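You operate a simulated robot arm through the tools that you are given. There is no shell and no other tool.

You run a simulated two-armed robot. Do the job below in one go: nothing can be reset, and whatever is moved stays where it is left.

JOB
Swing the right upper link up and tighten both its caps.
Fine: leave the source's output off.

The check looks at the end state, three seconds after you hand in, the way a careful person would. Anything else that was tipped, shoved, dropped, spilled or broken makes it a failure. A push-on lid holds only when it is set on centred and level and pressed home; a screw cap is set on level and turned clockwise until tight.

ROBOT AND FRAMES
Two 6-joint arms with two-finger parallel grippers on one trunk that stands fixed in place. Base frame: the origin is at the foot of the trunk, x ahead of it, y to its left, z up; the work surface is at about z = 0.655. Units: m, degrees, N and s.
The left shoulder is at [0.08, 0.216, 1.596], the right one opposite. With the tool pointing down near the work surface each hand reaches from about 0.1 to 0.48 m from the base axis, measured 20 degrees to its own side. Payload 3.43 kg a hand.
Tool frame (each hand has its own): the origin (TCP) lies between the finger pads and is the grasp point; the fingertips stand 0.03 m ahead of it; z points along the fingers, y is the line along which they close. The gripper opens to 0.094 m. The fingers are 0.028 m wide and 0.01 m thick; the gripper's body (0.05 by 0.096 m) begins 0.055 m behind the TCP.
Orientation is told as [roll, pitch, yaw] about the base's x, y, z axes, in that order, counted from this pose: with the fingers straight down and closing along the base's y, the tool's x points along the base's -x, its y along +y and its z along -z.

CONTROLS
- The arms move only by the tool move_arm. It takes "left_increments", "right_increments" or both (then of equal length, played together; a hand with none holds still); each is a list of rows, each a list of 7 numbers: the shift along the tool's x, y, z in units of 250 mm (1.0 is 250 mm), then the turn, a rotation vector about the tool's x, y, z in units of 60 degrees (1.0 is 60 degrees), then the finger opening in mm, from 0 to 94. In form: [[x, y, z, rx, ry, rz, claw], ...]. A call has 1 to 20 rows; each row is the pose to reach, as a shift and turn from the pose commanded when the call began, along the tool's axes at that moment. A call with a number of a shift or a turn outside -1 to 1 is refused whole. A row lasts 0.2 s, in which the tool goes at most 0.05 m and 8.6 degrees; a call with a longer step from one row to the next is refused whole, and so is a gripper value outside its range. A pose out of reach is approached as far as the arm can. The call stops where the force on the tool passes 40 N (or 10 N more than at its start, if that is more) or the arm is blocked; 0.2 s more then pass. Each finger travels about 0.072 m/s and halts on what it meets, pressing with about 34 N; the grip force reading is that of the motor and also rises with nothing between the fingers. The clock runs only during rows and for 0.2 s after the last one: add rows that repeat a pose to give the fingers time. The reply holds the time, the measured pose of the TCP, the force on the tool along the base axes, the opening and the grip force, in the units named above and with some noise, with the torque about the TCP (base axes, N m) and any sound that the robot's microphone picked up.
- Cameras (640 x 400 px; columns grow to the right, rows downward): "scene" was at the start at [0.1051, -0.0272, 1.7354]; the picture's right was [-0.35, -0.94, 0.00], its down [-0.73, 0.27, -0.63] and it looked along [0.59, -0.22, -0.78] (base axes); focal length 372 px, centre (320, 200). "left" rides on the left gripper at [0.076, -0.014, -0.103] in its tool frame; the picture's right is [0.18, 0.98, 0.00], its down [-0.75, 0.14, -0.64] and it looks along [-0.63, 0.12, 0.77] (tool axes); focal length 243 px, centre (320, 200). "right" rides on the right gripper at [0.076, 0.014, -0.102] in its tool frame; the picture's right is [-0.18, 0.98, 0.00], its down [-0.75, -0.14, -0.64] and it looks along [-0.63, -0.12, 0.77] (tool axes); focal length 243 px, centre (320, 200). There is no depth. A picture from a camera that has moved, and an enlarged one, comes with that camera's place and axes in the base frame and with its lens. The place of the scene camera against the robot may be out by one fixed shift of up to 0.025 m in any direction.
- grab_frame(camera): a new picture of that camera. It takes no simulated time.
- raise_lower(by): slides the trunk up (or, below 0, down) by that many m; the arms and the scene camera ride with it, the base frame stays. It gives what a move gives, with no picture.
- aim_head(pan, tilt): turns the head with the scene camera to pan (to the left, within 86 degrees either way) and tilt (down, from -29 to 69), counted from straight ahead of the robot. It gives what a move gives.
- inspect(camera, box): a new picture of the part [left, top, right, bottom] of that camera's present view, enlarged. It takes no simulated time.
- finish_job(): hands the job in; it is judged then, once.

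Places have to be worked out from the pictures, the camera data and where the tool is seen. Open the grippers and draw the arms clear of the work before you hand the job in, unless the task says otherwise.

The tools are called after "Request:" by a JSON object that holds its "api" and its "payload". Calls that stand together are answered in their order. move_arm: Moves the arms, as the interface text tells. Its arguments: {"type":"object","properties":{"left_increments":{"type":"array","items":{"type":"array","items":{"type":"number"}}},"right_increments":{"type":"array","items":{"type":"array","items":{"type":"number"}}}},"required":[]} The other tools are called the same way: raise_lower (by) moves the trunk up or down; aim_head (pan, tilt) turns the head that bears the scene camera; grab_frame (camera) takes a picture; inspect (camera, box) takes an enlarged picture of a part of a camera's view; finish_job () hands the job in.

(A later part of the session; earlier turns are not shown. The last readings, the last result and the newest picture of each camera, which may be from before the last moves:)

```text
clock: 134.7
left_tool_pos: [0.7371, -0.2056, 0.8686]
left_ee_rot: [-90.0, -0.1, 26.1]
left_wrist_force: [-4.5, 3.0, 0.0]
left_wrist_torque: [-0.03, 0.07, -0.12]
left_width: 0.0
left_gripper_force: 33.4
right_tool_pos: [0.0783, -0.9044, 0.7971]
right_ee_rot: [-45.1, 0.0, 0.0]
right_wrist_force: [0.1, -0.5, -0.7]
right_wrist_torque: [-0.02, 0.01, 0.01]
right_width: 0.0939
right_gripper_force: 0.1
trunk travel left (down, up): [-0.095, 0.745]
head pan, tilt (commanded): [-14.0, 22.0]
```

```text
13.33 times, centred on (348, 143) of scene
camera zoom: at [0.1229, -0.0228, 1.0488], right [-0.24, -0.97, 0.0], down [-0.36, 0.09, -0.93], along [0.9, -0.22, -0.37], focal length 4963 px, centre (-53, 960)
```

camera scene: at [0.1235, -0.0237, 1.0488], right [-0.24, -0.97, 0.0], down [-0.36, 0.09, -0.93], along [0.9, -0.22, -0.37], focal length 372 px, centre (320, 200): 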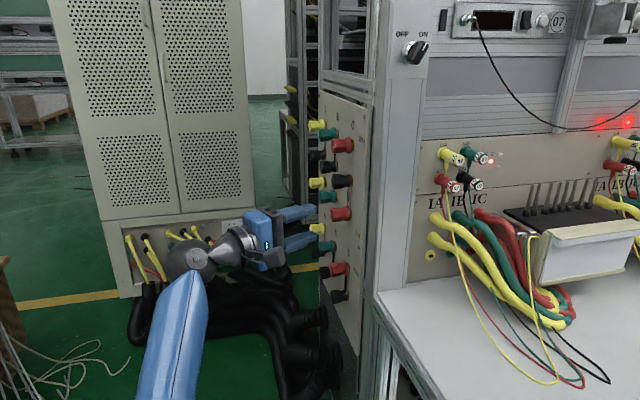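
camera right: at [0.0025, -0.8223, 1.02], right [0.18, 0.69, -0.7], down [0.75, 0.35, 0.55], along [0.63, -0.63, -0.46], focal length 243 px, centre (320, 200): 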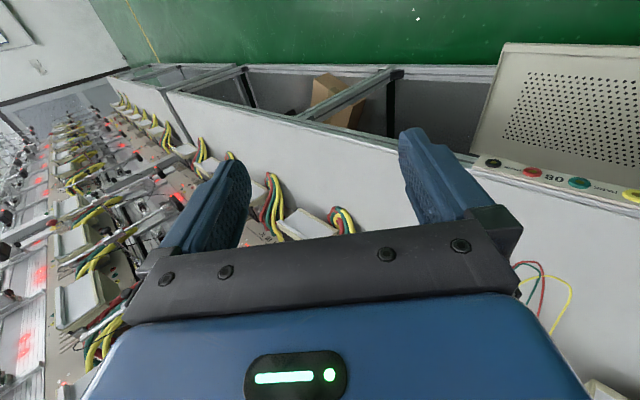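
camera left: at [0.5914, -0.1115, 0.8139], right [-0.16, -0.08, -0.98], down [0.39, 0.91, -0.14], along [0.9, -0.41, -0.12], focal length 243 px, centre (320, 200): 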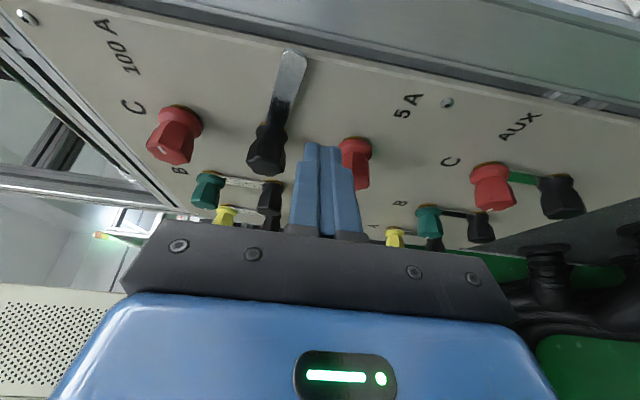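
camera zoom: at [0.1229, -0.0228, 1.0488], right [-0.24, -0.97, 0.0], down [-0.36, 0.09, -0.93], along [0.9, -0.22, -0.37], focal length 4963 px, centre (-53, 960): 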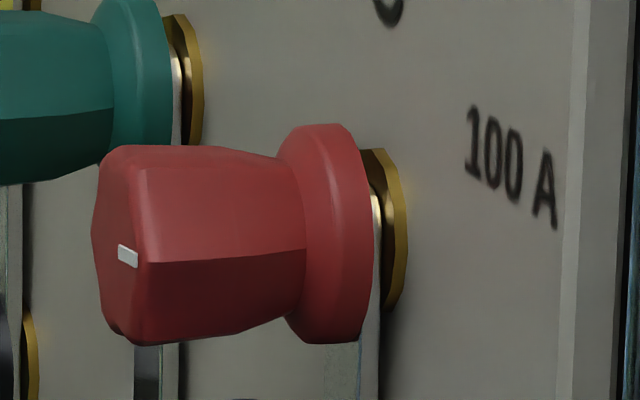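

It now matches the B link's look and the force is rising. I press 1.5 mm more to confirm it is against its stop.

Request:
{"api": "move_arm", "payload": {"left_increments": [[-0.0027, 0, 0.0013, 0, 0, 0, 0], [-0.0054, 0, 0.0026, 0, 0, 0, 0]]}}

Request:
{"api": "inspect", "payload": {"camera": "scene", "box": [324, 128, 372, 158]}}

Request:
{"api": "inspect", "payload": {"camera": "left", "box": [160, 80, 400, 200]}}

```text
clock: 135.3
left_tool_pos: [0.7376, -0.2059, 0.8701]
left_ee_rot: [-90.1, -0.2, 26.0]
left_wrist_force: [-14.2, 9.3, -4.3]
left_wrist_torque: [0.16, 0.14, -0.31]
left_width: 0.0
left_gripper_force: 32.7
right_tool_pos: [0.0783, -0.9037, 0.7986]
right_ee_rot: [-45.2, 0.0, 0.1]
right_wrist_force: [0.4, 0.1, -0.3]
right_wrist_torque: [-0.02, -0.02, 0.01]
right_width: 0.0941
right_gripper_force: 0.1
trunk travel left (down, up): [-0.095, 0.745]
head pan, tilt (commanded): [-14.0, 22.0]
```

```text
13.33 times, centred on (348, 143) of scene
camera zoom: at [0.1221, -0.0224, 1.0489], right [-0.24, -0.97, 0.0], down [-0.36, 0.09, -0.93], along [0.9, -0.22, -0.37], focal length 4963 px, centre (-53, 960)
```

zoom: 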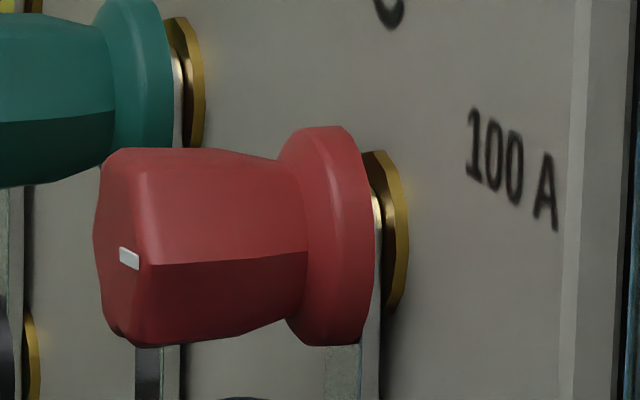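

```text
2.67 times, centred on (280, 140) of left
camera zoom: at [0.6249, -0.1458, 0.8843], right [-0.16, -0.08, -0.98], down [0.4, 0.91, -0.14], along [0.9, -0.41, -0.12], focal length 647 px, centre (427, 360)
```

zoom: 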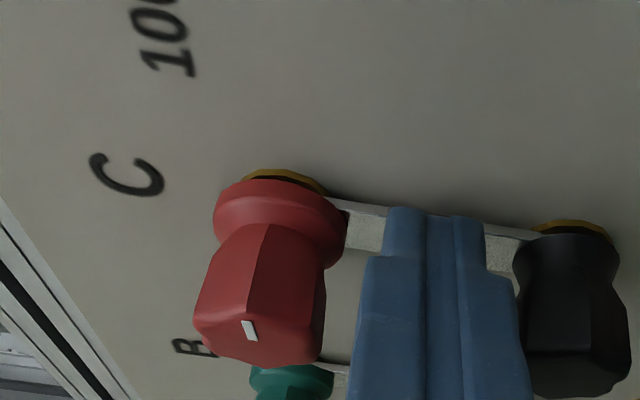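

The link is upright against its stop (14 N with no movement). I withdraw the fingers and bring the open gripper, pre-rotated +30° for a clockwise stroke, in front of the 100A cap.

Request:
{"api": "move_arm", "payload": {"left_increments": [[0.0144, 0, -0.007, 0, 0, 0, 0], [0.0144, 0, -0.1, 0, 0, 0, 0], [0.0144, 0, -0.2, 0, 0, 0, 0], [-0.005, -0.047, -0.207, -0.0548, 0, -0.1124, 15], [-0.025, -0.094, -0.213, -0.1095, 0, -0.2248, 30], [-0.045, -0.14, -0.22, -0.1643, 0, -0.3371, 45], [-0.0645, -0.187, -0.2266, -0.219, 0, -0.4495, 45]]}}

Request:
{"api": "grab_frame", "payload": {"camera": "left"}}

Request:
{"api": "inspect", "payload": {"camera": "scene", "box": [250, 100, 394, 190]}}

```text
clock: 136.9
left_tool_pos: [0.7276, -0.1479, 0.9162]
left_ee_rot: [-75.8, 26.6, 29.4]
left_wrist_force: [-0.2, 0.6, -0.6]
left_wrist_torque: [-0.02, -0.01, -0.02]
left_width: 0.0449
left_gripper_force: 0.0
right_tool_pos: [0.0791, -0.9049, 0.7965]
right_ee_rot: [-45.1, -0.1, 0.0]
right_wrist_force: [-0.4, -0.1, -0.5]
right_wrist_torque: [0.03, 0.03, 0.01]
right_width: 0.0941
right_gripper_force: 0.1
trunk travel left (down, up): [-0.095, 0.745]
head pan, tilt (commanded): [-14.0, 22.0]
```

```text
taken
camera left: at [0.6369, -0.0887, 0.9862], right [-0.63, -0.08, -0.77], down [0.27, 0.91, -0.32], along [0.72, -0.41, -0.55], focal length 243 px, centre (320, 200)
```

left: 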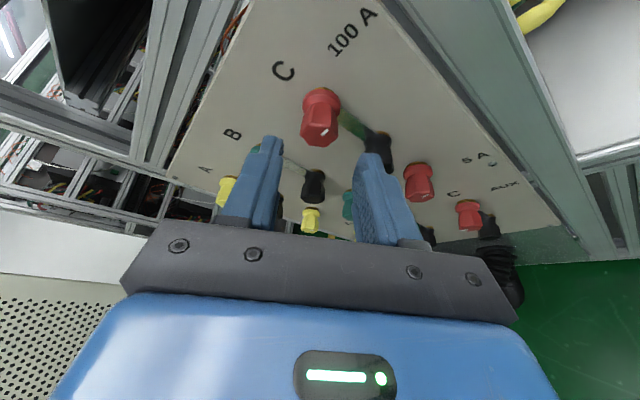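

```text
4.44 times, centred on (322, 145) of scene
camera zoom: at [0.1233, -0.0232, 1.0488], right [-0.24, -0.97, 0.0], down [-0.36, 0.09, -0.93], along [0.9, -0.22, -0.37], focal length 1654 px, centre (311, 444)
```

zoom: 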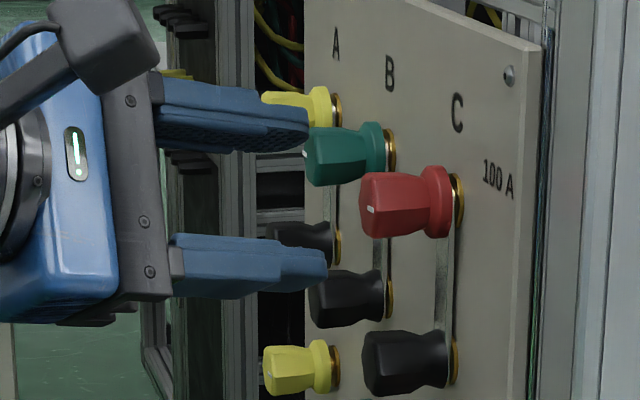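

The link now joins black and 100A. I advance onto the 100A cap, close, and make a first 60° clockwise stroke.

Request:
{"api": "move_arm", "payload": {"left_increments": [[0, 0, 0.08, 0, 0, 0, 45], [0, 0, 0.15, 0, 0, 0, 45], [0, 0, 0.2, 0, 0, 0, 45], [0, 0, 0.2, 0, 0, 0, 20], [0, 0, 0.2, 0, 0, 0, 18]]}}

Request:
{"api": "inspect", "payload": {"camera": "scene", "box": [270, 110, 382, 180]}}

```text
clock: 138.1
left_tool_pos: [0.7468, -0.1939, 0.9056]
left_ee_rot: [-75.9, 26.5, 29.5]
left_wrist_force: [5.4, -3.4, 5.4]
left_wrist_torque: [-0.01, -0.03, 0.16]
left_width: 0.0251
left_gripper_force: 45.0
right_tool_pos: [0.0794, -0.9037, 0.7962]
right_ee_rot: [-45.0, 0.0, -0.1]
right_wrist_force: [0.5, 0.0, -0.4]
right_wrist_torque: [0.02, 0.0, -0.01]
right_width: 0.094
right_gripper_force: 0.2
trunk travel left (down, up): [-0.095, 0.745]
head pan, tilt (commanded): [-14.0, 22.0]
```

```text
5.71 times, centred on (326, 145) of scene
camera zoom: at [0.1237, -0.0236, 1.0488], right [-0.24, -0.97, 0.0], down [-0.36, 0.09, -0.93], along [0.9, -0.22, -0.38], focal length 2127 px, centre (286, 514)
```

zoom: 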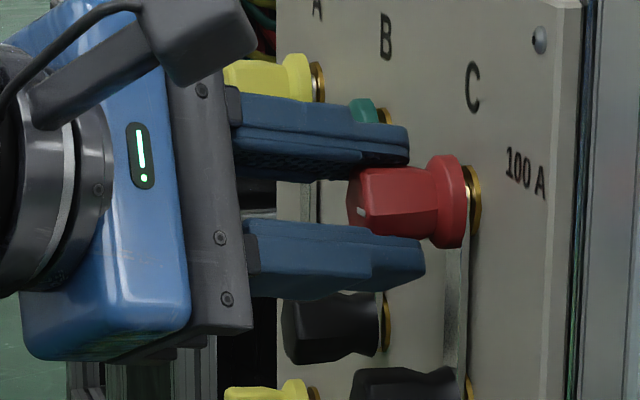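

Good grip. Now the clockwise stroke.

Request:
{"api": "move_arm", "payload": {"left_increments": [[-0.0002, 0.001, 0.0001, 0.054, 0, 0.1128, 18], [-0.0009, 0.0048, 0.0004, 0.108, 0, 0.2255, 18], [-0.0021, 0.0085, 0.001, 0.162, 0, 0.3383, 18], [-0.0036, 0.012, 0.0018, 0.216, 0, 0.451, 18], [-0.0056, 0.0153, 0.0027, 0.27, 0, 0.5638, 18], [-0.0079, 0.0182, 0.0038, 0.324, 0, 0.6765, 18], [-0.0106, 0.0208, 0.0051, 0.378, 0, 0.7893, 18], [-0.0135, 0.023, 0.0065, 0.432, 0, 0.902, 18]]}}

Request:
{"api": "inspect", "payload": {"camera": "scene", "box": [270, 110, 382, 180]}}

Request:
{"api": "inspect", "payload": {"camera": "left", "box": [240, 80, 400, 200]}}

```text
clock: 139.9
left_tool_pos: [0.7473, -0.1935, 0.9002]
left_ee_rot: [-104.2, -27.2, 29.6]
left_wrist_force: [20.0, -8.4, 23.8]
left_wrist_torque: [-0.14, -0.05, -0.24]
left_width: 0.0247
left_gripper_force: 44.8
right_tool_pos: [0.0789, -0.905, 0.7971]
right_ee_rot: [-44.9, 0.0, 0.0]
right_wrist_force: [0.7, 0.2, 0.4]
right_wrist_torque: [0.0, 0.02, 0.03]
right_width: 0.094
right_gripper_force: 0.1
trunk travel left (down, up): [-0.095, 0.745]
head pan, tilt (commanded): [-14.0, 22.0]
```

```text
5.71 times, centred on (326, 145) of scene
camera zoom: at [0.1234, -0.0238, 1.049], right [-0.24, -0.97, 0.0], down [-0.36, 0.09, -0.93], along [0.9, -0.22, -0.37], focal length 2127 px, centre (286, 514)
```

zoom: 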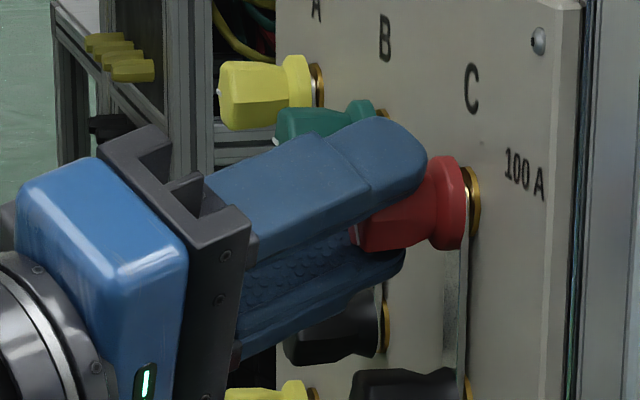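

```text
3.33 times, centred on (320, 140) of left
camera zoom: at [0.6432, -0.1336, 0.8568], right [0.36, -0.07, -0.93], down [0.41, 0.91, 0.08], along [0.84, -0.41, 0.35], focal length 809 px, centre (320, 400)
```

zoom: 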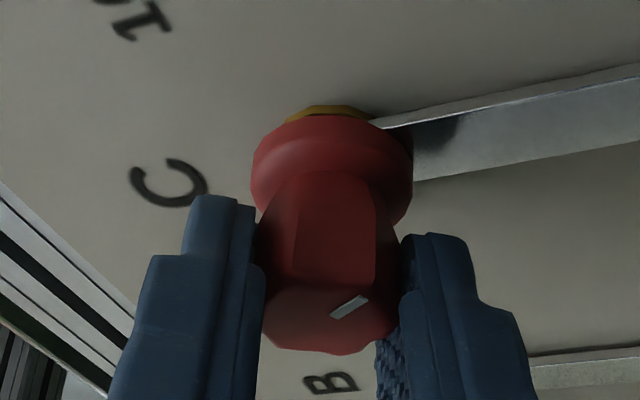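

The cap turned 60° with hardly any torque (side force from a ~2 mm centring error; the axis is at about x=0.7517, z=0.9027). I correct that and run the next cycle: open, return, grip, 60° clockwise.

Request:
{"api": "move_arm", "payload": {"left_increments": [[0, 0, 0, 0, 0, 0, 45], [-0.0034, -0.0034, 0.0016, 0, 0, 0, 45], [-0.0032, -0.0062, 0.0016, -0.054, 0, -0.1128, 45], [-0.0036, -0.0091, 0.0018, -0.108, 0, -0.2255, 45], [-0.0047, -0.0122, 0.0023, -0.162, 0, -0.3383, 45], [-0.006, -0.0147, 0.0029, -0.216, 0, -0.451, 45], [-0.0072, -0.0171, 0.0035, -0.27, 0, -0.5638, 45], [-0.0093, -0.0195, 0.0044, -0.324, 0, -0.6765, 45], [-0.0112, -0.0215, 0.0054, -0.378, 0, -0.7893, 45], [-0.0137, -0.0231, 0.0066, -0.432, 0, -0.902, 45], [-0.0137, -0.0231, 0.0066, -0.432, 0, -0.902, 20], [-0.0137, -0.0231, 0.0066, -0.432, 0, -0.902, 18], [-0.0112, -0.0215, 0.0054, -0.378, 0, -0.7893, 18], [-0.0093, -0.0195, 0.0044, -0.324, 0, -0.6765, 18], [-0.0072, -0.0171, 0.0035, -0.27, 0, -0.5638, 18], [-0.006, -0.0147, 0.0029, -0.216, 0, -0.451, 18], [-0.0047, -0.0122, 0.0023, -0.162, 0, -0.3383, 18], [-0.0036, -0.0091, 0.0018, -0.108, 0, -0.2255, 18], [-0.0032, -0.0062, 0.0016, -0.054, 0, -0.1128, 18], [-0.0034, -0.0034, 0.0016, 0, 0, 0, 18]]}}

Request:
{"api": "inspect", "payload": {"camera": "left", "box": [240, 80, 400, 200]}}

Request:
{"api": "inspect", "payload": {"camera": "scene", "box": [300, 125, 380, 175]}}

```text
clock: 144.1
left_tool_pos: [0.7477, -0.1931, 0.9005]
left_ee_rot: [-104.1, -27.2, 29.6]
left_wrist_force: [16.4, -3.2, 20.5]
left_wrist_torque: [-0.43, -0.05, 0.18]
left_width: 0.0251
left_gripper_force: 44.9
right_tool_pos: [0.0791, -0.9037, 0.7971]
right_ee_rot: [-45.0, 0.0, 0.0]
right_wrist_force: [-1.0, -0.4, -0.2]
right_wrist_torque: [-0.01, -0.01, 0.01]
right_width: 0.0939
right_gripper_force: 0.1
trunk travel left (down, up): [-0.095, 0.745]
head pan, tilt (commanded): [-14.0, 22.0]
```

```text
3.33 times, centred on (320, 140) of left
camera zoom: at [0.644, -0.133, 0.8574], right [0.35, -0.08, -0.93], down [0.41, 0.91, 0.08], along [0.84, -0.41, 0.35], focal length 809 px, centre (320, 400)
```

zoom: 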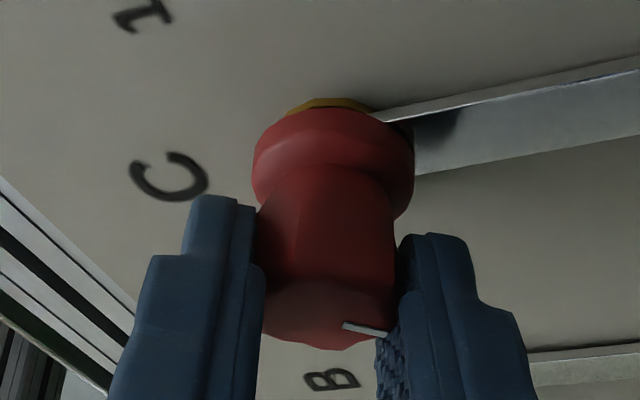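

```text
8.00 times, centred on (340, 150) of scene
camera zoom: at [0.1235, -0.0232, 1.049], right [-0.24, -0.97, 0.0], down [-0.36, 0.09, -0.93], along [0.9, -0.22, -0.37], focal length 2978 px, centre (160, 600)
```

zoom: 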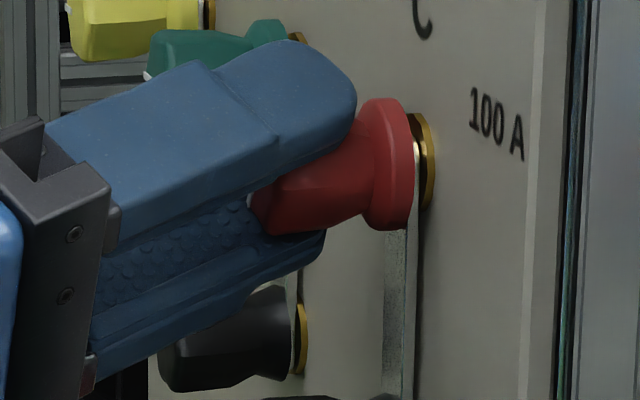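

The mark is now near 7 o'clock (~120° turned), still free. I run a third cycle with an improved centre; near 180° it should come up tight.

Request:
{"api": "move_arm", "payload": {"left_increments": [[0, 0, 0, 0, 0, 0, 45], [0.0017, -0.0048, -0.0008, 0, 0, 0, 45], [0.0014, -0.0078, -0.0006, -0.054, 0, -0.1128, 45], [0.001, -0.0108, -0.0005, -0.108, 0, -0.2255, 45], [-0.0001, -0.0138, 0, -0.162, 0, -0.3383, 45], [-0.0012, -0.0168, 0.0006, -0.216, 0, -0.451, 45], [-0.003, -0.0193, 0.0014, -0.27, 0, -0.5638, 45], [-0.0047, -0.0219, 0.0023, -0.324, 0, -0.6765, 45], [-0.0069, -0.0237, 0.0033, -0.378, 0, -0.7893, 45], [-0.0091, -0.0256, 0.0044, -0.432, 0, -0.902, 45], [-0.0091, -0.0256, 0.0044, -0.432, 0, -0.902, 20], [-0.0091, -0.0256, 0.0044, -0.432, 0, -0.902, 18], [-0.0069, -0.0237, 0.0033, -0.378, 0, -0.7893, 18], [-0.0047, -0.0219, 0.0023, -0.324, 0, -0.6765, 18], [-0.003, -0.0193, 0.0014, -0.27, 0, -0.5638, 18], [-0.0012, -0.0168, 0.0006, -0.216, 0, -0.451, 18], [-0.0001, -0.0138, 0, -0.162, 0, -0.3383, 18], [0.001, -0.0108, -0.0005, -0.108, 0, -0.2255, 18], [0.0014, -0.0078, -0.0006, -0.054, 0, -0.1128, 18], [0.0017, -0.0048, -0.0008, 0, 0, 0, 18]]}}

Request:
{"api": "inspect", "payload": {"camera": "left", "box": [240, 80, 400, 200]}}

Request:
{"api": "inspect", "payload": {"camera": "scene", "box": [300, 125, 380, 175]}}

```text
clock: 148.3
left_tool_pos: [0.7478, -0.1935, 0.9001]
left_ee_rot: [-104.0, -27.1, 29.3]
left_wrist_force: [0.6, 0.9, 3.3]
left_wrist_torque: [0.04, 0.55, -0.27]
left_width: 0.025
left_gripper_force: 45.1
right_tool_pos: [0.079, -0.9048, 0.7964]
right_ee_rot: [-45.0, 0.0, 0.1]
right_wrist_force: [-0.5, 1.1, -0.1]
right_wrist_torque: [0.01, -0.03, 0.03]
right_width: 0.0938
right_gripper_force: 0.0
trunk travel left (down, up): [-0.095, 0.745]
head pan, tilt (commanded): [-14.0, 22.0]
```

```text
3.33 times, centred on (320, 140) of left
camera zoom: at [0.6426, -0.133, 0.8569], right [0.35, -0.07, -0.93], down [0.41, 0.91, 0.08], along [0.84, -0.41, 0.35], focal length 809 px, centre (320, 400)
```

zoom: 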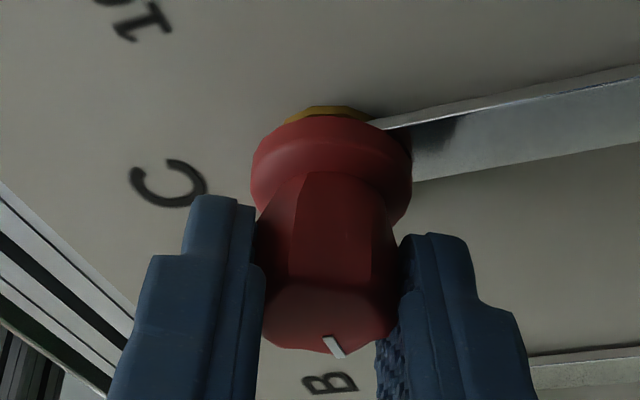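

```text
8.00 times, centred on (340, 150) of scene
camera zoom: at [0.1234, -0.023, 1.0488], right [-0.24, -0.97, 0.0], down [-0.36, 0.09, -0.93], along [0.9, -0.22, -0.37], focal length 2978 px, centre (160, 600)
```

zoom: 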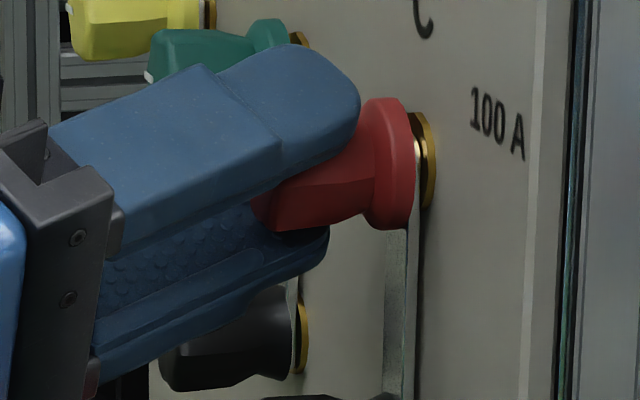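

Torque came up to 0.55 N·m with the mark back near 9 o'clock – the 100A cap is tight. I do one more short clockwise regrip (30°) to be sure it is at its end.

Request:
{"api": "move_arm", "payload": {"left_increments": [[0, 0, 0, 0, 0, 0, 45], [0, 0, 0, 0, 0, 0, 45], [0, -0.003, 0, -0.054, 0, -0.1128, 45], [-0.0007, -0.006, 0.0002, -0.108, 0, -0.2255, 45], [-0.0018, -0.009, 0.0007, -0.162, 0, -0.3383, 45], [-0.003, -0.012, 0.0013, -0.216, 0, -0.451, 45], [-0.003, -0.012, 0.0013, -0.216, 0, -0.451, 20], [-0.003, -0.012, 0.0013, -0.216, 0, -0.451, 16], [-0.003, -0.012, 0.0013, -0.216, 0, -0.451, 16], [-0.0018, -0.009, 0.0007, -0.162, 0, -0.3383, 16], [-0.0007, -0.006, 0.0002, -0.108, 0, -0.2255, 16], [0, -0.003, 0, -0.054, 0, -0.1128, 16], [0, 0, 0, 0, 0, 0, 16]]}}

Request:
{"api": "inspect", "payload": {"camera": "left", "box": [240, 80, 400, 200]}}

```text
clock: 151.1
left_tool_pos: [0.7458, -0.1933, 0.899]
left_ee_rot: [-103.9, -27.1, 29.3]
left_wrist_force: [0.6, -0.9, 3.4]
left_wrist_torque: [0.12, 0.6, -0.32]
left_width: 0.0252
left_gripper_force: 45.1
right_tool_pos: [0.079, -0.9048, 0.7967]
right_ee_rot: [-45.0, 0.0, 0.0]
right_wrist_force: [-0.1, 0.0, -0.5]
right_wrist_torque: [0.01, -0.02, -0.01]
right_width: 0.0939
right_gripper_force: 0.2
trunk travel left (down, up): [-0.095, 0.745]
head pan, tilt (commanded): [-14.0, 22.0]
```

```text
3.33 times, centred on (320, 140) of left
camera zoom: at [0.6425, -0.1334, 0.8569], right [0.35, -0.07, -0.93], down [0.41, 0.91, 0.08], along [0.84, -0.41, 0.35], focal length 809 px, centre (320, 400)
```

zoom: 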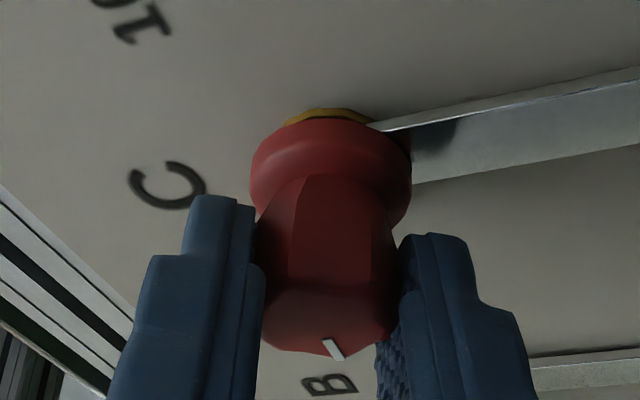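

The 100A cap does not move further (0.60 N·m, mark at 9 o'clock): tight. I release it, back out, and compare its mark with the other set caps.

Request:
{"api": "move_arm", "payload": {"left_increments": [[0, 0, 0, 0, 0, 0, 45], [0, 0, 0, 0, 0, 0, 45], [0, 0, -0.1, 0, 0, 0, 45], [0, 0, -0.25, 0, 0, 0, 45], [0, 0, -0.3, 0, 0, 0, 45]]}}

Request:
{"api": "grab_frame", "payload": {"camera": "left"}}

Request:
{"api": "inspect", "payload": {"camera": "scene", "box": [300, 115, 380, 165]}}

Request:
{"api": "inspect", "payload": {"camera": "scene", "box": [316, 165, 364, 195]}}

```text
clock: 152.3
left_tool_pos: [0.719, -0.1261, 0.8836]
left_ee_rot: [-103.8, -27.1, 29.3]
left_wrist_force: [-0.1, -0.5, -0.2]
left_wrist_torque: [-0.01, -0.04, -0.04]
left_width: 0.0449
left_gripper_force: 0.0
right_tool_pos: [0.0791, -0.9034, 0.7965]
right_ee_rot: [-45.1, 0.0, 0.1]
right_wrist_force: [0.3, 0.3, 0.2]
right_wrist_torque: [-0.01, 0.02, -0.01]
right_width: 0.094
right_gripper_force: 0.0
trunk travel left (down, up): [-0.095, 0.745]
head pan, tilt (commanded): [-14.0, 22.0]
```

```text
taken
camera left: at [0.6144, -0.0653, 0.8408], right [0.35, -0.07, -0.93], down [0.41, 0.91, 0.08], along [0.84, -0.41, 0.35], focal length 243 px, centre (320, 200)
```

left: 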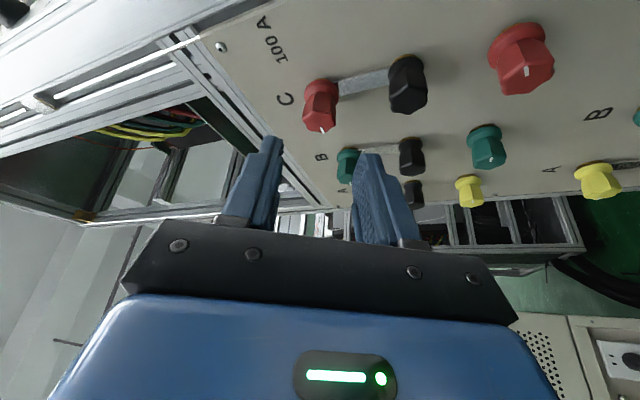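

```text
8.00 times, centred on (340, 140) of scene
camera zoom: at [0.1236, -0.0233, 1.0488], right [-0.24, -0.97, 0.0], down [-0.36, 0.09, -0.93], along [0.9, -0.22, -0.37], focal length 2978 px, centre (160, 680)
```

zoom: 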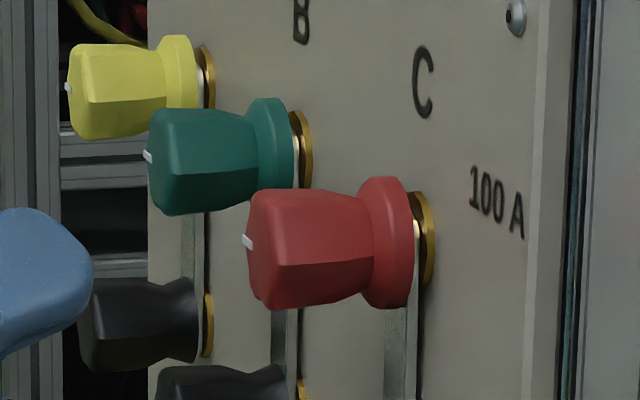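

```text
13.33 times, centred on (340, 180) of scene
camera zoom: at [0.1236, -0.0233, 1.0488], right [-0.24, -0.97, 0.0], down [-0.36, 0.09, -0.93], along [0.9, -0.22, -0.37], focal length 4963 px, centre (53, 467)
```

zoom: 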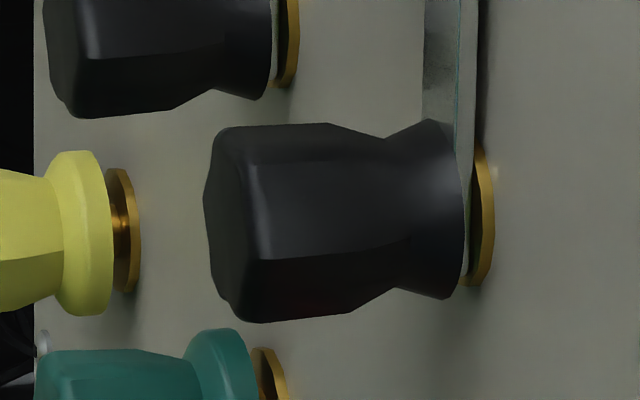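

The 100A mark matches the set caps of B and A. I check how the 5A caps of B and A stand (their links are also up), to see what belongs with an "up" link.

Request:
{"api": "inspect", "payload": {"camera": "left", "box": [440, 10, 640, 135]}}

Request:
{"api": "inspect", "payload": {"camera": "left", "box": [440, 110, 640, 235]}}

Request:
{"api": "inspect", "payload": {"camera": "left", "box": [290, 40, 450, 140]}}

Request:
{"api": "inspect", "payload": {"camera": "scene", "box": [296, 165, 376, 215]}}

```text
3.20 times, centred on (540, 72) of left
camera zoom: at [0.6144, -0.0653, 0.8408], right [0.35, -0.07, -0.93], down [0.41, 0.91, 0.08], along [0.84, -0.41, 0.35], focal length 776 px, centre (-384, 608)
```

zoom: 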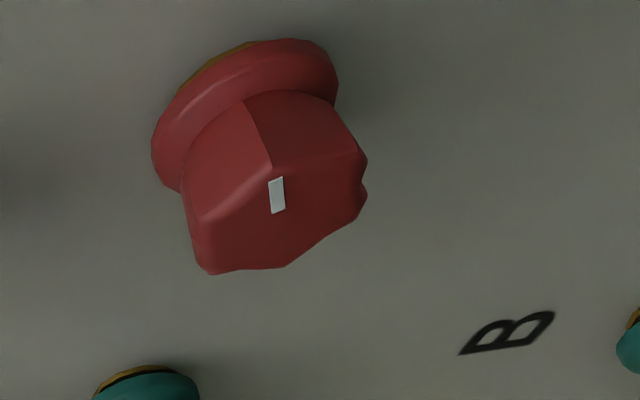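

```text
3.20 times, centred on (540, 172) of left
camera zoom: at [0.6144, -0.0653, 0.8408], right [0.35, -0.07, -0.93], down [0.41, 0.91, 0.08], along [0.84, -0.41, 0.35], focal length 776 px, centre (-384, 288)
```

zoom: 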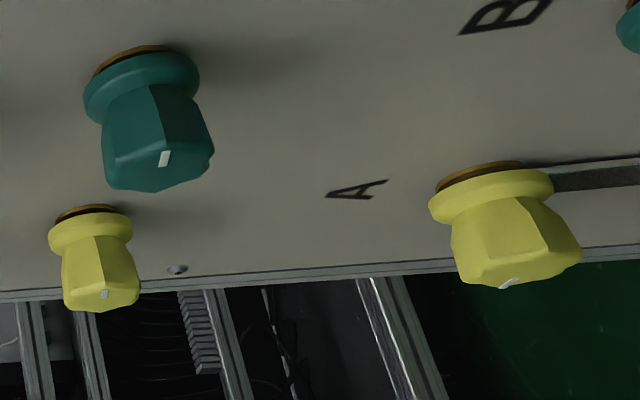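

```text
4.00 times, centred on (370, 90) of left
camera zoom: at [0.6144, -0.0653, 0.8408], right [0.35, -0.07, -0.93], down [0.41, 0.91, 0.08], along [0.84, -0.41, 0.35], focal length 970 px, centre (120, 640)
```

zoom: 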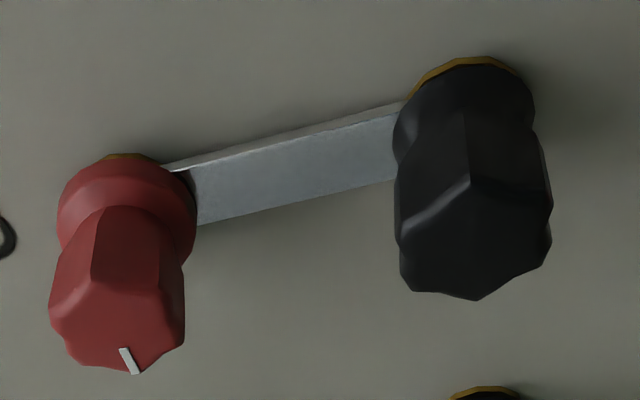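

```text
8.00 times, centred on (336, 190) of scene
camera zoom: at [0.1236, -0.0233, 1.0488], right [-0.24, -0.97, 0.0], down [-0.36, 0.09, -0.93], along [0.9, -0.22, -0.37], focal length 2978 px, centre (192, 280)
```

zoom: 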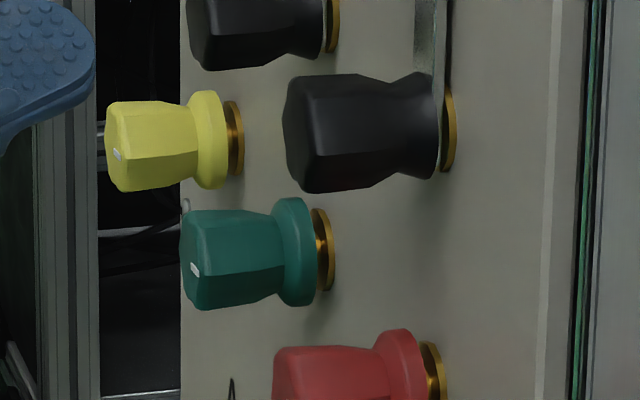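

B and A leave their unused 5A caps loose, so the link's two caps are the 100A and the black pivot cap. I now go to the black cap again and test it clockwise with a well-centred grip.

Request:
{"api": "move_arm", "payload": {"left_increments": [[0.02, 0.03, 0, -0.054, 0, -0.1128, 45], [0.02, 0.05, 0, -0.108, 0, -0.2255, 45], [0.02, 0.07, 0, -0.162, 0, -0.3383, 45], [0.02, 0.09, 0, -0.216, 0, -0.451, 45], [0.02, 0.11, 0, -0.27, 0, -0.5638, 45], [0.02, 0.13, 0, -0.324, 0, -0.6765, 45], [0.02, 0.14, 0, -0.378, 0, -0.7893, 45], [0.02, 0.15, 0, -0.432, 0, -0.902, 45]]}}

Request:
{"api": "grab_frame", "payload": {"camera": "left"}}

```text
clock: 154.1
left_tool_pos: [0.7345, -0.1273, 0.8492]
left_ee_rot: [-75.9, 26.6, 29.4]
left_wrist_force: [0.4, 0.1, -0.4]
left_wrist_torque: [0.0, -0.01, -0.01]
left_width: 0.0447
left_gripper_force: 0.1
right_tool_pos: [0.0789, -0.9041, 0.7964]
right_ee_rot: [-45.0, 0.0, 0.0]
right_wrist_force: [0.0, -0.1, 0.5]
right_wrist_torque: [-0.01, 0.03, -0.04]
right_width: 0.094
right_gripper_force: 0.0
trunk travel left (down, up): [-0.095, 0.745]
head pan, tilt (commanded): [-14.0, 22.0]
```

```text
taken
camera left: at [0.6432, -0.0678, 0.9191], right [-0.63, -0.08, -0.77], down [0.27, 0.91, -0.32], along [0.72, -0.41, -0.55], focal length 243 px, centre (320, 200)
```

left: 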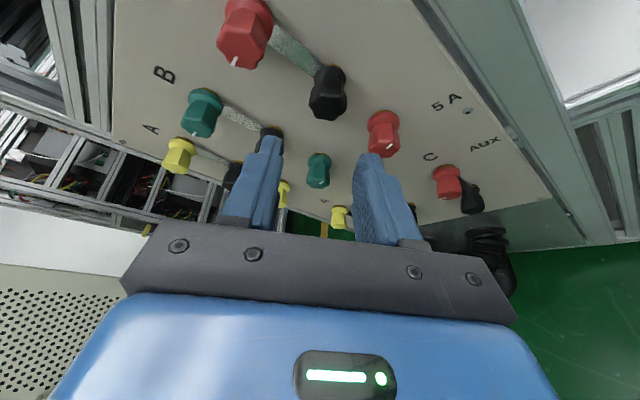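

I line up with the black cap, advance, and close.

Request:
{"api": "move_arm", "payload": {"left_increments": [[0.06, 0.0164, 0.05, 0, 0, 0, 45], [0.06, 0.0164, 0.15, 0, 0, 0, 45], [0.06, 0.0164, 0.22, 0, 0, 0, 45], [0.06, 0.0164, 0.276, 0, 0, 0, 45], [0.06, 0.0164, 0.276, 0, 0, 0, 20], [0.06, 0.0164, 0.276, 0, 0, 0, 16]]}}

Request:
{"api": "inspect", "payload": {"camera": "left", "box": [240, 80, 400, 200]}}

Request:
{"api": "inspect", "payload": {"camera": "scene", "box": [300, 150, 380, 200]}}

```text
clock: 155.5
left_tool_pos: [0.7467, -0.1967, 0.838]
left_ee_rot: [-76.0, 26.6, 29.5]
left_wrist_force: [8.7, -4.7, 6.9]
left_wrist_torque: [-0.05, -0.03, 0.2]
left_width: 0.0262
left_gripper_force: 44.6
right_tool_pos: [0.0801, -0.9044, 0.796]
right_ee_rot: [-45.0, 0.0, 0.1]
right_wrist_force: [0.1, 0.5, 0.2]
right_wrist_torque: [0.03, -0.02, 0.03]
right_width: 0.0942
right_gripper_force: 0.0
trunk travel left (down, up): [-0.095, 0.745]
head pan, tilt (commanded): [-14.0, 22.0]
```

```text
3.33 times, centred on (320, 140) of left
camera zoom: at [0.6561, -0.1364, 0.9076], right [-0.63, -0.08, -0.77], down [0.27, 0.91, -0.32], along [0.73, -0.41, -0.55], focal length 809 px, centre (320, 400)
```

zoom: 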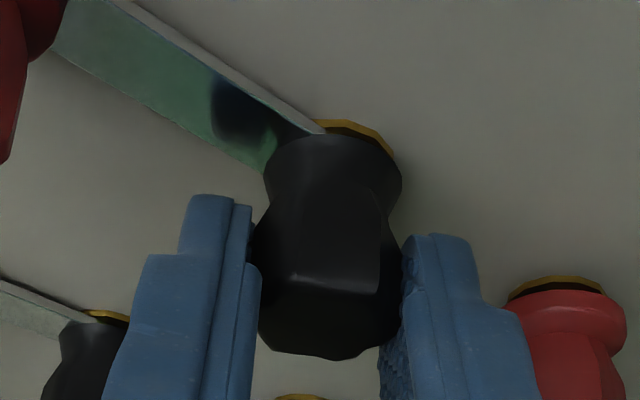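

```text
8.00 times, centred on (340, 175) of scene
camera zoom: at [0.1238, -0.0236, 1.0489], right [-0.24, -0.97, 0.0], down [-0.36, 0.09, -0.93], along [0.9, -0.22, -0.37], focal length 2978 px, centre (160, 400)
```

zoom: 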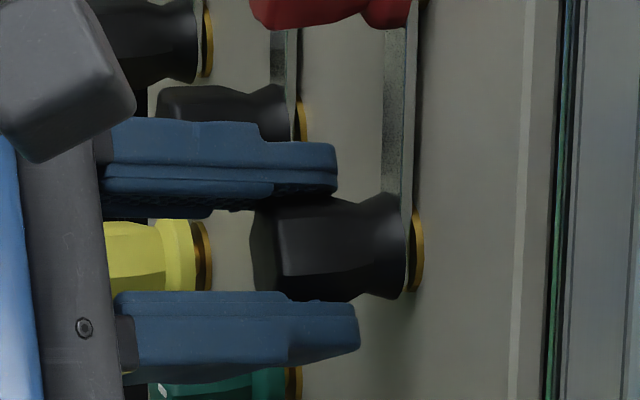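

Gripped. I turn the black cap 30° clockwise and read the torque.

Request:
{"api": "move_arm", "payload": {"left_increments": [[-0.0002, 0.0001, 0.0001, 0.054, 0, 0.1128, 16], [-0.0007, 0.0032, 0.0003, 0.108, 0, 0.2255, 16], [-0.0017, 0.0062, 0.0008, 0.162, 0, 0.3383, 16], [-0.0029, 0.009, 0.0014, 0.216, 0, 0.451, 16]]}}

Request:
{"api": "inspect", "payload": {"camera": "left", "box": [240, 80, 400, 200]}}

Request:
{"api": "inspect", "payload": {"camera": "scene", "box": [300, 150, 380, 200]}}

```text
clock: 156.5
left_tool_pos: [0.7453, -0.1962, 0.834]
left_ee_rot: [-89.9, -0.5, 26.0]
left_wrist_force: [4.2, -0.1, 7.0]
left_wrist_torque: [-0.12, 0.48, -0.17]
left_width: 0.026
left_gripper_force: 44.9
right_tool_pos: [0.0796, -0.9047, 0.7981]
right_ee_rot: [-45.0, -0.1, 0.0]
right_wrist_force: [-0.6, -1.1, 0.1]
right_wrist_torque: [0.01, 0.03, -0.03]
right_width: 0.0942
right_gripper_force: 0.1
trunk travel left (down, up): [-0.095, 0.745]
head pan, tilt (commanded): [-14.0, 22.0]
```

```text
3.33 times, centred on (320, 140) of left
camera zoom: at [0.6327, -0.1362, 0.85], right [-0.16, -0.08, -0.98], down [0.4, 0.91, -0.14], along [0.9, -0.41, -0.11], focal length 809 px, centre (320, 400)
```

zoom: 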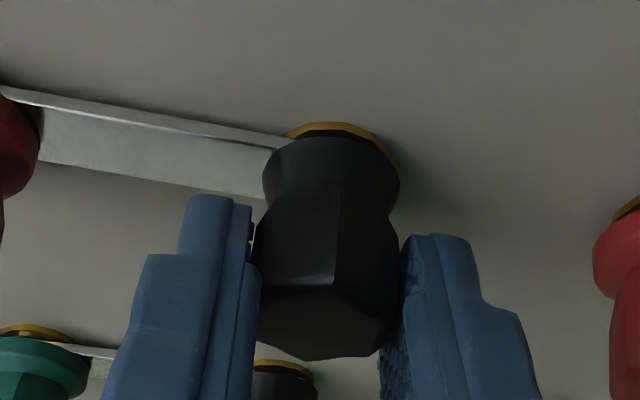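

```text
8.00 times, centred on (340, 175) of scene
camera zoom: at [0.1231, -0.0228, 1.0488], right [-0.24, -0.97, 0.0], down [-0.36, 0.09, -0.93], along [0.9, -0.22, -0.37], focal length 2978 px, centre (160, 400)
```

zoom: 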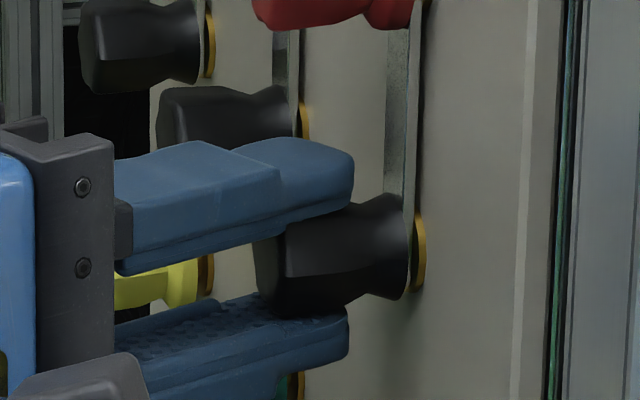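

The black cap does not give clockwise either (0.48 N·m, facets unmoved) and never yielded before: it is tight. The 5A cap, which I had to back off, was tight at the start, so I will turn it back clockwise as well – leaving no cap loose. I release black and move to the 5A cap.

Request:
{"api": "move_arm", "payload": {"left_increments": [[0, 0, 0, 0, 0, 0, 45], [0, 0, 0, 0, 0, 0, 45], [0, 0, -0.12, 0, 0, 0, 45], [0, 0, -0.25, 0, 0, 0, 45], [-0.0054, 0.053, -0.239, -0.0548, 0, -0.1124, 45], [-0.011, 0.107, -0.227, -0.1095, 0, -0.2248, 45], [-0.0163, 0.16, -0.216, -0.1643, 0, -0.3371, 45], [-0.0217, 0.213, -0.2043, -0.219, 0, -0.4495, 45]]}}

Request:
{"api": "grab_frame", "payload": {"camera": "left"}}

Request:
{"api": "inspect", "payload": {"camera": "scene", "box": [250, 120, 394, 230]}}

```text
clock: 158.3
left_tool_pos: [0.728, -0.149, 0.7822]
left_ee_rot: [-75.7, 26.6, 29.4]
left_wrist_force: [-0.6, -0.6, -0.2]
left_wrist_torque: [-0.02, 0.01, -0.01]
left_width: 0.045
left_gripper_force: 0.0
right_tool_pos: [0.0792, -0.9035, 0.7966]
right_ee_rot: [-45.1, 0.0, 0.0]
right_wrist_force: [-0.2, -0.4, -0.6]
right_wrist_torque: [0.0, 0.03, 0.01]
right_width: 0.0939
right_gripper_force: 0.1
trunk travel left (down, up): [-0.095, 0.745]
head pan, tilt (commanded): [-14.0, 22.0]
```

```text
taken
camera left: at [0.6379, -0.0885, 0.8519], right [-0.63, -0.08, -0.77], down [0.27, 0.91, -0.32], along [0.72, -0.41, -0.56], focal length 243 px, centre (320, 200)
```

left: 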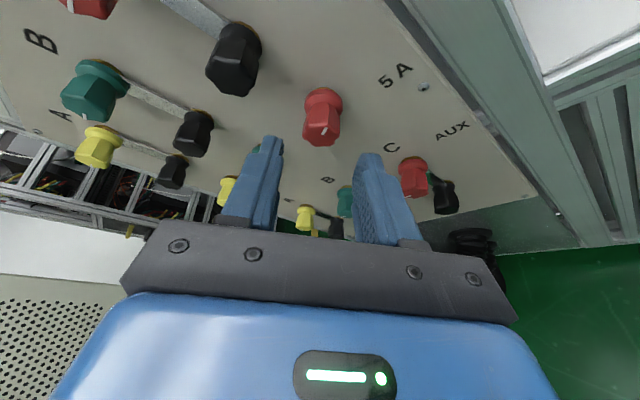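

```text
3.64 times, centred on (322, 175) of scene
camera zoom: at [0.1236, -0.0233, 1.0488], right [-0.24, -0.97, 0.0], down [-0.36, 0.09, -0.93], along [0.9, -0.22, -0.37], focal length 1353 px, centre (313, 291)
```

zoom: 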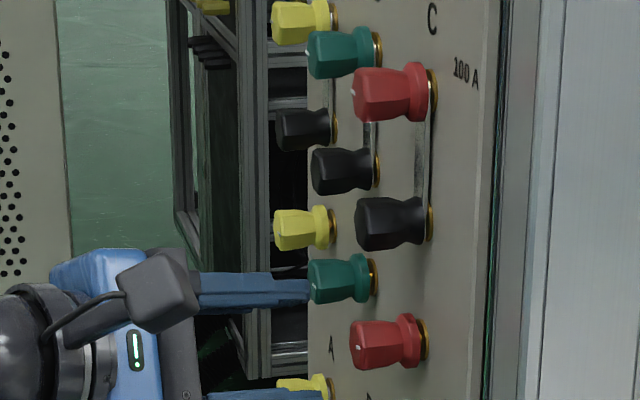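

Aligned with the 5A cap (mark at 3 o'clock). I advance, close, and turn it 60° clockwise.

Request:
{"api": "move_arm", "payload": {"left_increments": [[-0.0036, 0.0056, 0.08, 0, 0, 0, 45], [-0.0036, 0.0056, 0.15, 0, 0, 0, 45], [-0.0036, 0.0056, 0.197, 0, 0, 0, 45], [-0.0036, 0.0056, 0.197, 0, 0, 0, 20], [-0.0036, 0.0056, 0.197, 0, 0, 0, 18], [-0.0038, 0.0087, 0.1971, 0.054, 0, 0.1128, 18], [-0.0043, 0.0118, 0.1973, 0.108, 0, 0.2255, 18], [-0.0053, 0.0148, 0.1978, 0.162, 0, 0.3383, 18], [-0.0065, 0.0176, 0.1984, 0.216, 0, 0.451, 18], [-0.0081, 0.0202, 0.1992, 0.27, 0, 0.5638, 18], [-0.0099, 0.0226, 0.2, 0.324, 0, 0.6765, 18], [-0.0121, 0.0246, 0.2011, 0.378, 0, 0.7893, 18], [-0.0144, 0.0264, 0.2022, 0.432, 0, 0.902, 18]]}}

Request:
{"api": "inspect", "payload": {"camera": "left", "box": [240, 80, 400, 200]}}

```text
clock: 161.1
left_tool_pos: [0.747, -0.1919, 0.7648]
left_ee_rot: [-103.9, -27.3, 29.4]
left_wrist_force: [17.8, -6.1, 16.2]
left_wrist_torque: [-0.68, -0.05, 0.32]
left_width: 0.0252
left_gripper_force: 44.7
right_tool_pos: [0.0792, -0.9045, 0.7963]
right_ee_rot: [-45.0, 0.0, 0.0]
right_wrist_force: [0.3, 0.3, 0.1]
right_wrist_torque: [0.0, 0.01, -0.01]
right_width: 0.0943
right_gripper_force: 0.1
trunk travel left (down, up): [-0.095, 0.745]
head pan, tilt (commanded): [-14.0, 22.0]
```

```text
3.33 times, centred on (320, 140) of left
camera zoom: at [0.643, -0.131, 0.7212], right [0.35, -0.07, -0.93], down [0.41, 0.91, 0.09], along [0.84, -0.41, 0.35], focal length 809 px, centre (320, 400)
```

zoom: 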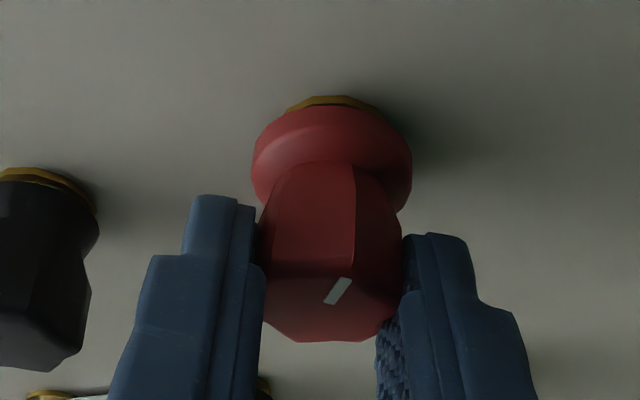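

The 5A cap turned freely; forces show the axis sits slightly higher, so I correct it and run the second cycle.

Request:
{"api": "move_arm", "payload": {"left_increments": [[0, 0, 0, 0, 0, 0, 45], [-0.0016, -0.0064, 0.0008, 0, 0, 0, 45], [-0.002, -0.0094, 0.0009, -0.054, 0, -0.1128, 45], [-0.0023, -0.0124, 0.0011, -0.108, 0, -0.2255, 45], [-0.0034, -0.0154, 0.0016, -0.162, 0, -0.3383, 45], [-0.0045, -0.0183, 0.0022, -0.216, 0, -0.451, 45], [-0.0063, -0.0209, 0.003, -0.27, 0, -0.5638, 45], [-0.0081, -0.0235, 0.0039, -0.324, 0, -0.6765, 45], [-0.0103, -0.0253, 0.0049, -0.378, 0, -0.7893, 45], [-0.0125, -0.0271, 0.006, -0.432, 0, -0.902, 45], [-0.0125, -0.0271, 0.006, -0.432, 0, -0.902, 20], [-0.0125, -0.0271, 0.006, -0.432, 0, -0.902, 18], [-0.0103, -0.0253, 0.0049, -0.378, 0, -0.7893, 18], [-0.0081, -0.0235, 0.0039, -0.324, 0, -0.6765, 18], [-0.0063, -0.0209, 0.003, -0.27, 0, -0.5638, 18], [-0.0045, -0.0183, 0.0022, -0.216, 0, -0.451, 18], [-0.0034, -0.0154, 0.0016, -0.162, 0, -0.3383, 18], [-0.0023, -0.0124, 0.0011, -0.108, 0, -0.2255, 18], [-0.002, -0.0094, 0.0009, -0.054, 0, -0.1128, 18], [-0.0016, -0.0064, 0.0008, 0, 0, 0, 18]]}}

Request:
{"api": "inspect", "payload": {"camera": "left", "box": [240, 80, 400, 200]}}

```text
clock: 165.3
left_tool_pos: [0.7466, -0.1923, 0.7646]
left_ee_rot: [-103.7, -27.1, 29.1]
left_wrist_force: [-11.2, 3.4, -10.6]
left_wrist_torque: [-0.59, 0.06, 0.57]
left_width: 0.0251
left_gripper_force: 45.2
right_tool_pos: [0.0791, -0.9043, 0.7956]
right_ee_rot: [-45.0, 0.0, -0.1]
right_wrist_force: [-1.0, 0.5, 0.3]
right_wrist_torque: [0.01, -0.02, 0.0]
right_width: 0.0943
right_gripper_force: 0.1
trunk travel left (down, up): [-0.095, 0.745]
head pan, tilt (commanded): [-14.0, 22.0]
```

```text
3.33 times, centred on (320, 140) of left
camera zoom: at [0.6423, -0.1312, 0.7213], right [0.35, -0.07, -0.93], down [0.41, 0.91, 0.09], along [0.84, -0.42, 0.35], focal length 809 px, centre (320, 400)
```

zoom: 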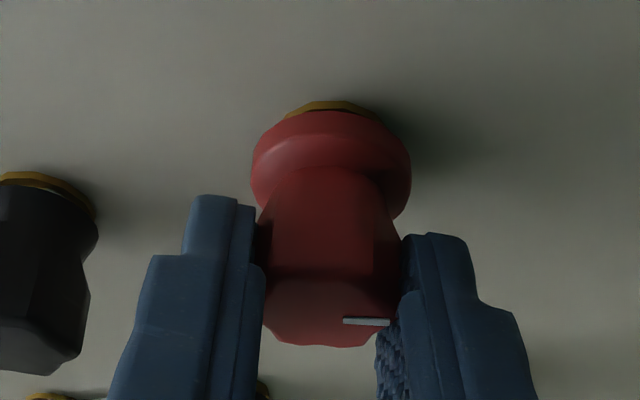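

Mark near 6 o'clock now. Third cycle for the 5A cap, which should bring it tight near 9 o'clock.

Request:
{"api": "move_arm", "payload": {"left_increments": [[0, 0, 0, 0, 0, 0, 45], [0.0008, 0.0032, -0.0004, 0, 0, 0, 45], [0.0005, 0.0002, -0.0002, -0.054, 0, -0.1128, 45], [0.0002, -0.0029, 0, -0.108, 0, -0.2255, 45], [-0.001, -0.0058, 0.0005, -0.162, 0, -0.3383, 45], [-0.0021, -0.0088, 0.001, -0.216, 0, -0.451, 45], [-0.0038, -0.0114, 0.0018, -0.27, 0, -0.5638, 45], [-0.0056, -0.014, 0.0027, -0.324, 0, -0.6765, 45], [-0.0078, -0.0158, 0.0037, -0.378, 0, -0.7893, 45], [-0.01, -0.0176, 0.0048, -0.432, 0, -0.902, 45], [-0.01, -0.0176, 0.0048, -0.432, 0, -0.902, 20], [-0.01, -0.0176, 0.0048, -0.432, 0, -0.902, 18], [-0.0078, -0.0158, 0.0037, -0.378, 0, -0.7893, 18], [-0.0056, -0.014, 0.0027, -0.324, 0, -0.6765, 18], [-0.0038, -0.0114, 0.0018, -0.27, 0, -0.5638, 18], [-0.0021, -0.0088, 0.001, -0.216, 0, -0.451, 18], [-0.001, -0.0058, 0.0005, -0.162, 0, -0.3383, 18], [0.0002, -0.0029, 0, -0.108, 0, -0.2255, 18], [0.0005, 0.0002, -0.0002, -0.054, 0, -0.1128, 18], [0.0008, 0.0032, -0.0004, 0, 0, 0, 18]]}}

Request:
{"api": "inspect", "payload": {"camera": "left", "box": [240, 80, 400, 200]}}

```text
clock: 169.5
left_tool_pos: [0.7469, -0.1911, 0.7645]
left_ee_rot: [-103.9, -27.3, 29.3]
left_wrist_force: [1.6, -0.3, 2.8]
left_wrist_torque: [-0.73, 0.02, 0.59]
left_width: 0.0249
left_gripper_force: 45.3
right_tool_pos: [0.0796, -0.9039, 0.7968]
right_ee_rot: [-45.0, -0.1, 0.0]
right_wrist_force: [1.3, -0.5, -0.8]
right_wrist_torque: [-0.01, 0.02, -0.01]
right_width: 0.0939
right_gripper_force: 0.0
trunk travel left (down, up): [-0.095, 0.745]
head pan, tilt (commanded): [-14.0, 22.0]
```

```text
3.33 times, centred on (320, 140) of left
camera zoom: at [0.6427, -0.1312, 0.7213], right [0.35, -0.07, -0.93], down [0.41, 0.91, 0.09], along [0.84, -0.41, 0.35], focal length 809 px, centre (320, 400)
```

zoom: 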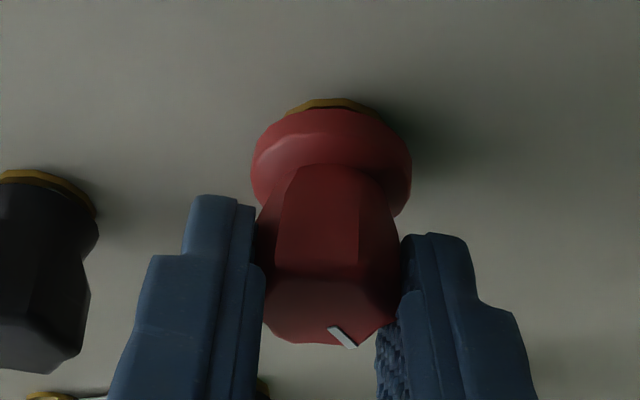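

Mark at about 8 o'clock, not yet tight. One more shorter cycle (37°) to bring it up tight.

Request:
{"api": "move_arm", "payload": {"left_increments": [[0, 0, 0, 0, 0, 0, 45], [0, 0, 0, 0, 0, 0, 45], [-0.0003, -0.003, 0.0002, -0.054, 0, -0.1128, 45], [-0.0006, -0.0061, 0.0004, -0.108, 0, -0.2255, 45], [-0.0018, -0.009, 0.0009, -0.162, 0, -0.3383, 45], [-0.0029, -0.012, 0.0014, -0.216, 0, -0.451, 45], [-0.0046, -0.0146, 0.0022, -0.27, 0, -0.5638, 45], [-0.0046, -0.0146, 0.0022, -0.27, 0, -0.5638, 20], [-0.0046, -0.0146, 0.0022, -0.27, 0, -0.5638, 16], [-0.0029, -0.012, 0.0014, -0.216, 0, -0.451, 16], [-0.0018, -0.009, 0.0009, -0.162, 0, -0.3383, 16], [-0.0006, -0.0061, 0.0004, -0.108, 0, -0.2255, 16], [-0.0003, -0.003, 0.0002, -0.054, 0, -0.1128, 16], [0, 0, 0, 0, 0, 0, 16]]}}

Request:
{"api": "inspect", "payload": {"camera": "left", "box": [240, 80, 400, 200]}}

```text
clock: 172.5
left_tool_pos: [0.7474, -0.1912, 0.7649]
left_ee_rot: [-103.7, -27.3, 29.3]
left_wrist_force: [0.8, 0.0, 2.2]
left_wrist_torque: [-0.13, 0.58, -0.07]
left_width: 0.0253
left_gripper_force: 44.8
right_tool_pos: [0.079, -0.9041, 0.7967]
right_ee_rot: [-45.0, -0.1, 0.0]
right_wrist_force: [-0.4, 0.6, 0.7]
right_wrist_torque: [0.01, -0.02, -0.02]
right_width: 0.0942
right_gripper_force: 0.1
trunk travel left (down, up): [-0.095, 0.745]
head pan, tilt (commanded): [-14.0, 22.0]
```

```text
3.33 times, centred on (320, 140) of left
camera zoom: at [0.6422, -0.1312, 0.7211], right [0.35, -0.07, -0.93], down [0.41, 0.91, 0.09], along [0.84, -0.42, 0.35], focal length 809 px, centre (320, 400)
```

zoom: 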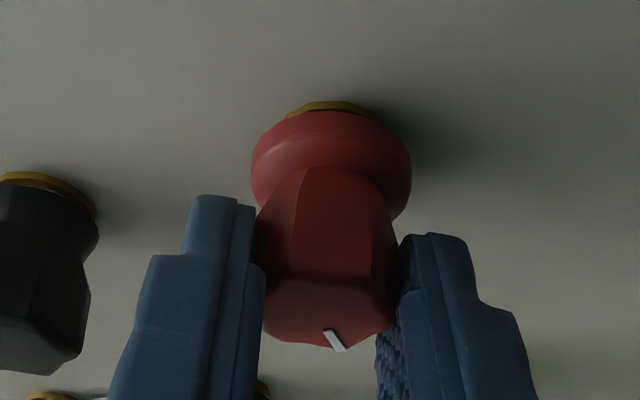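

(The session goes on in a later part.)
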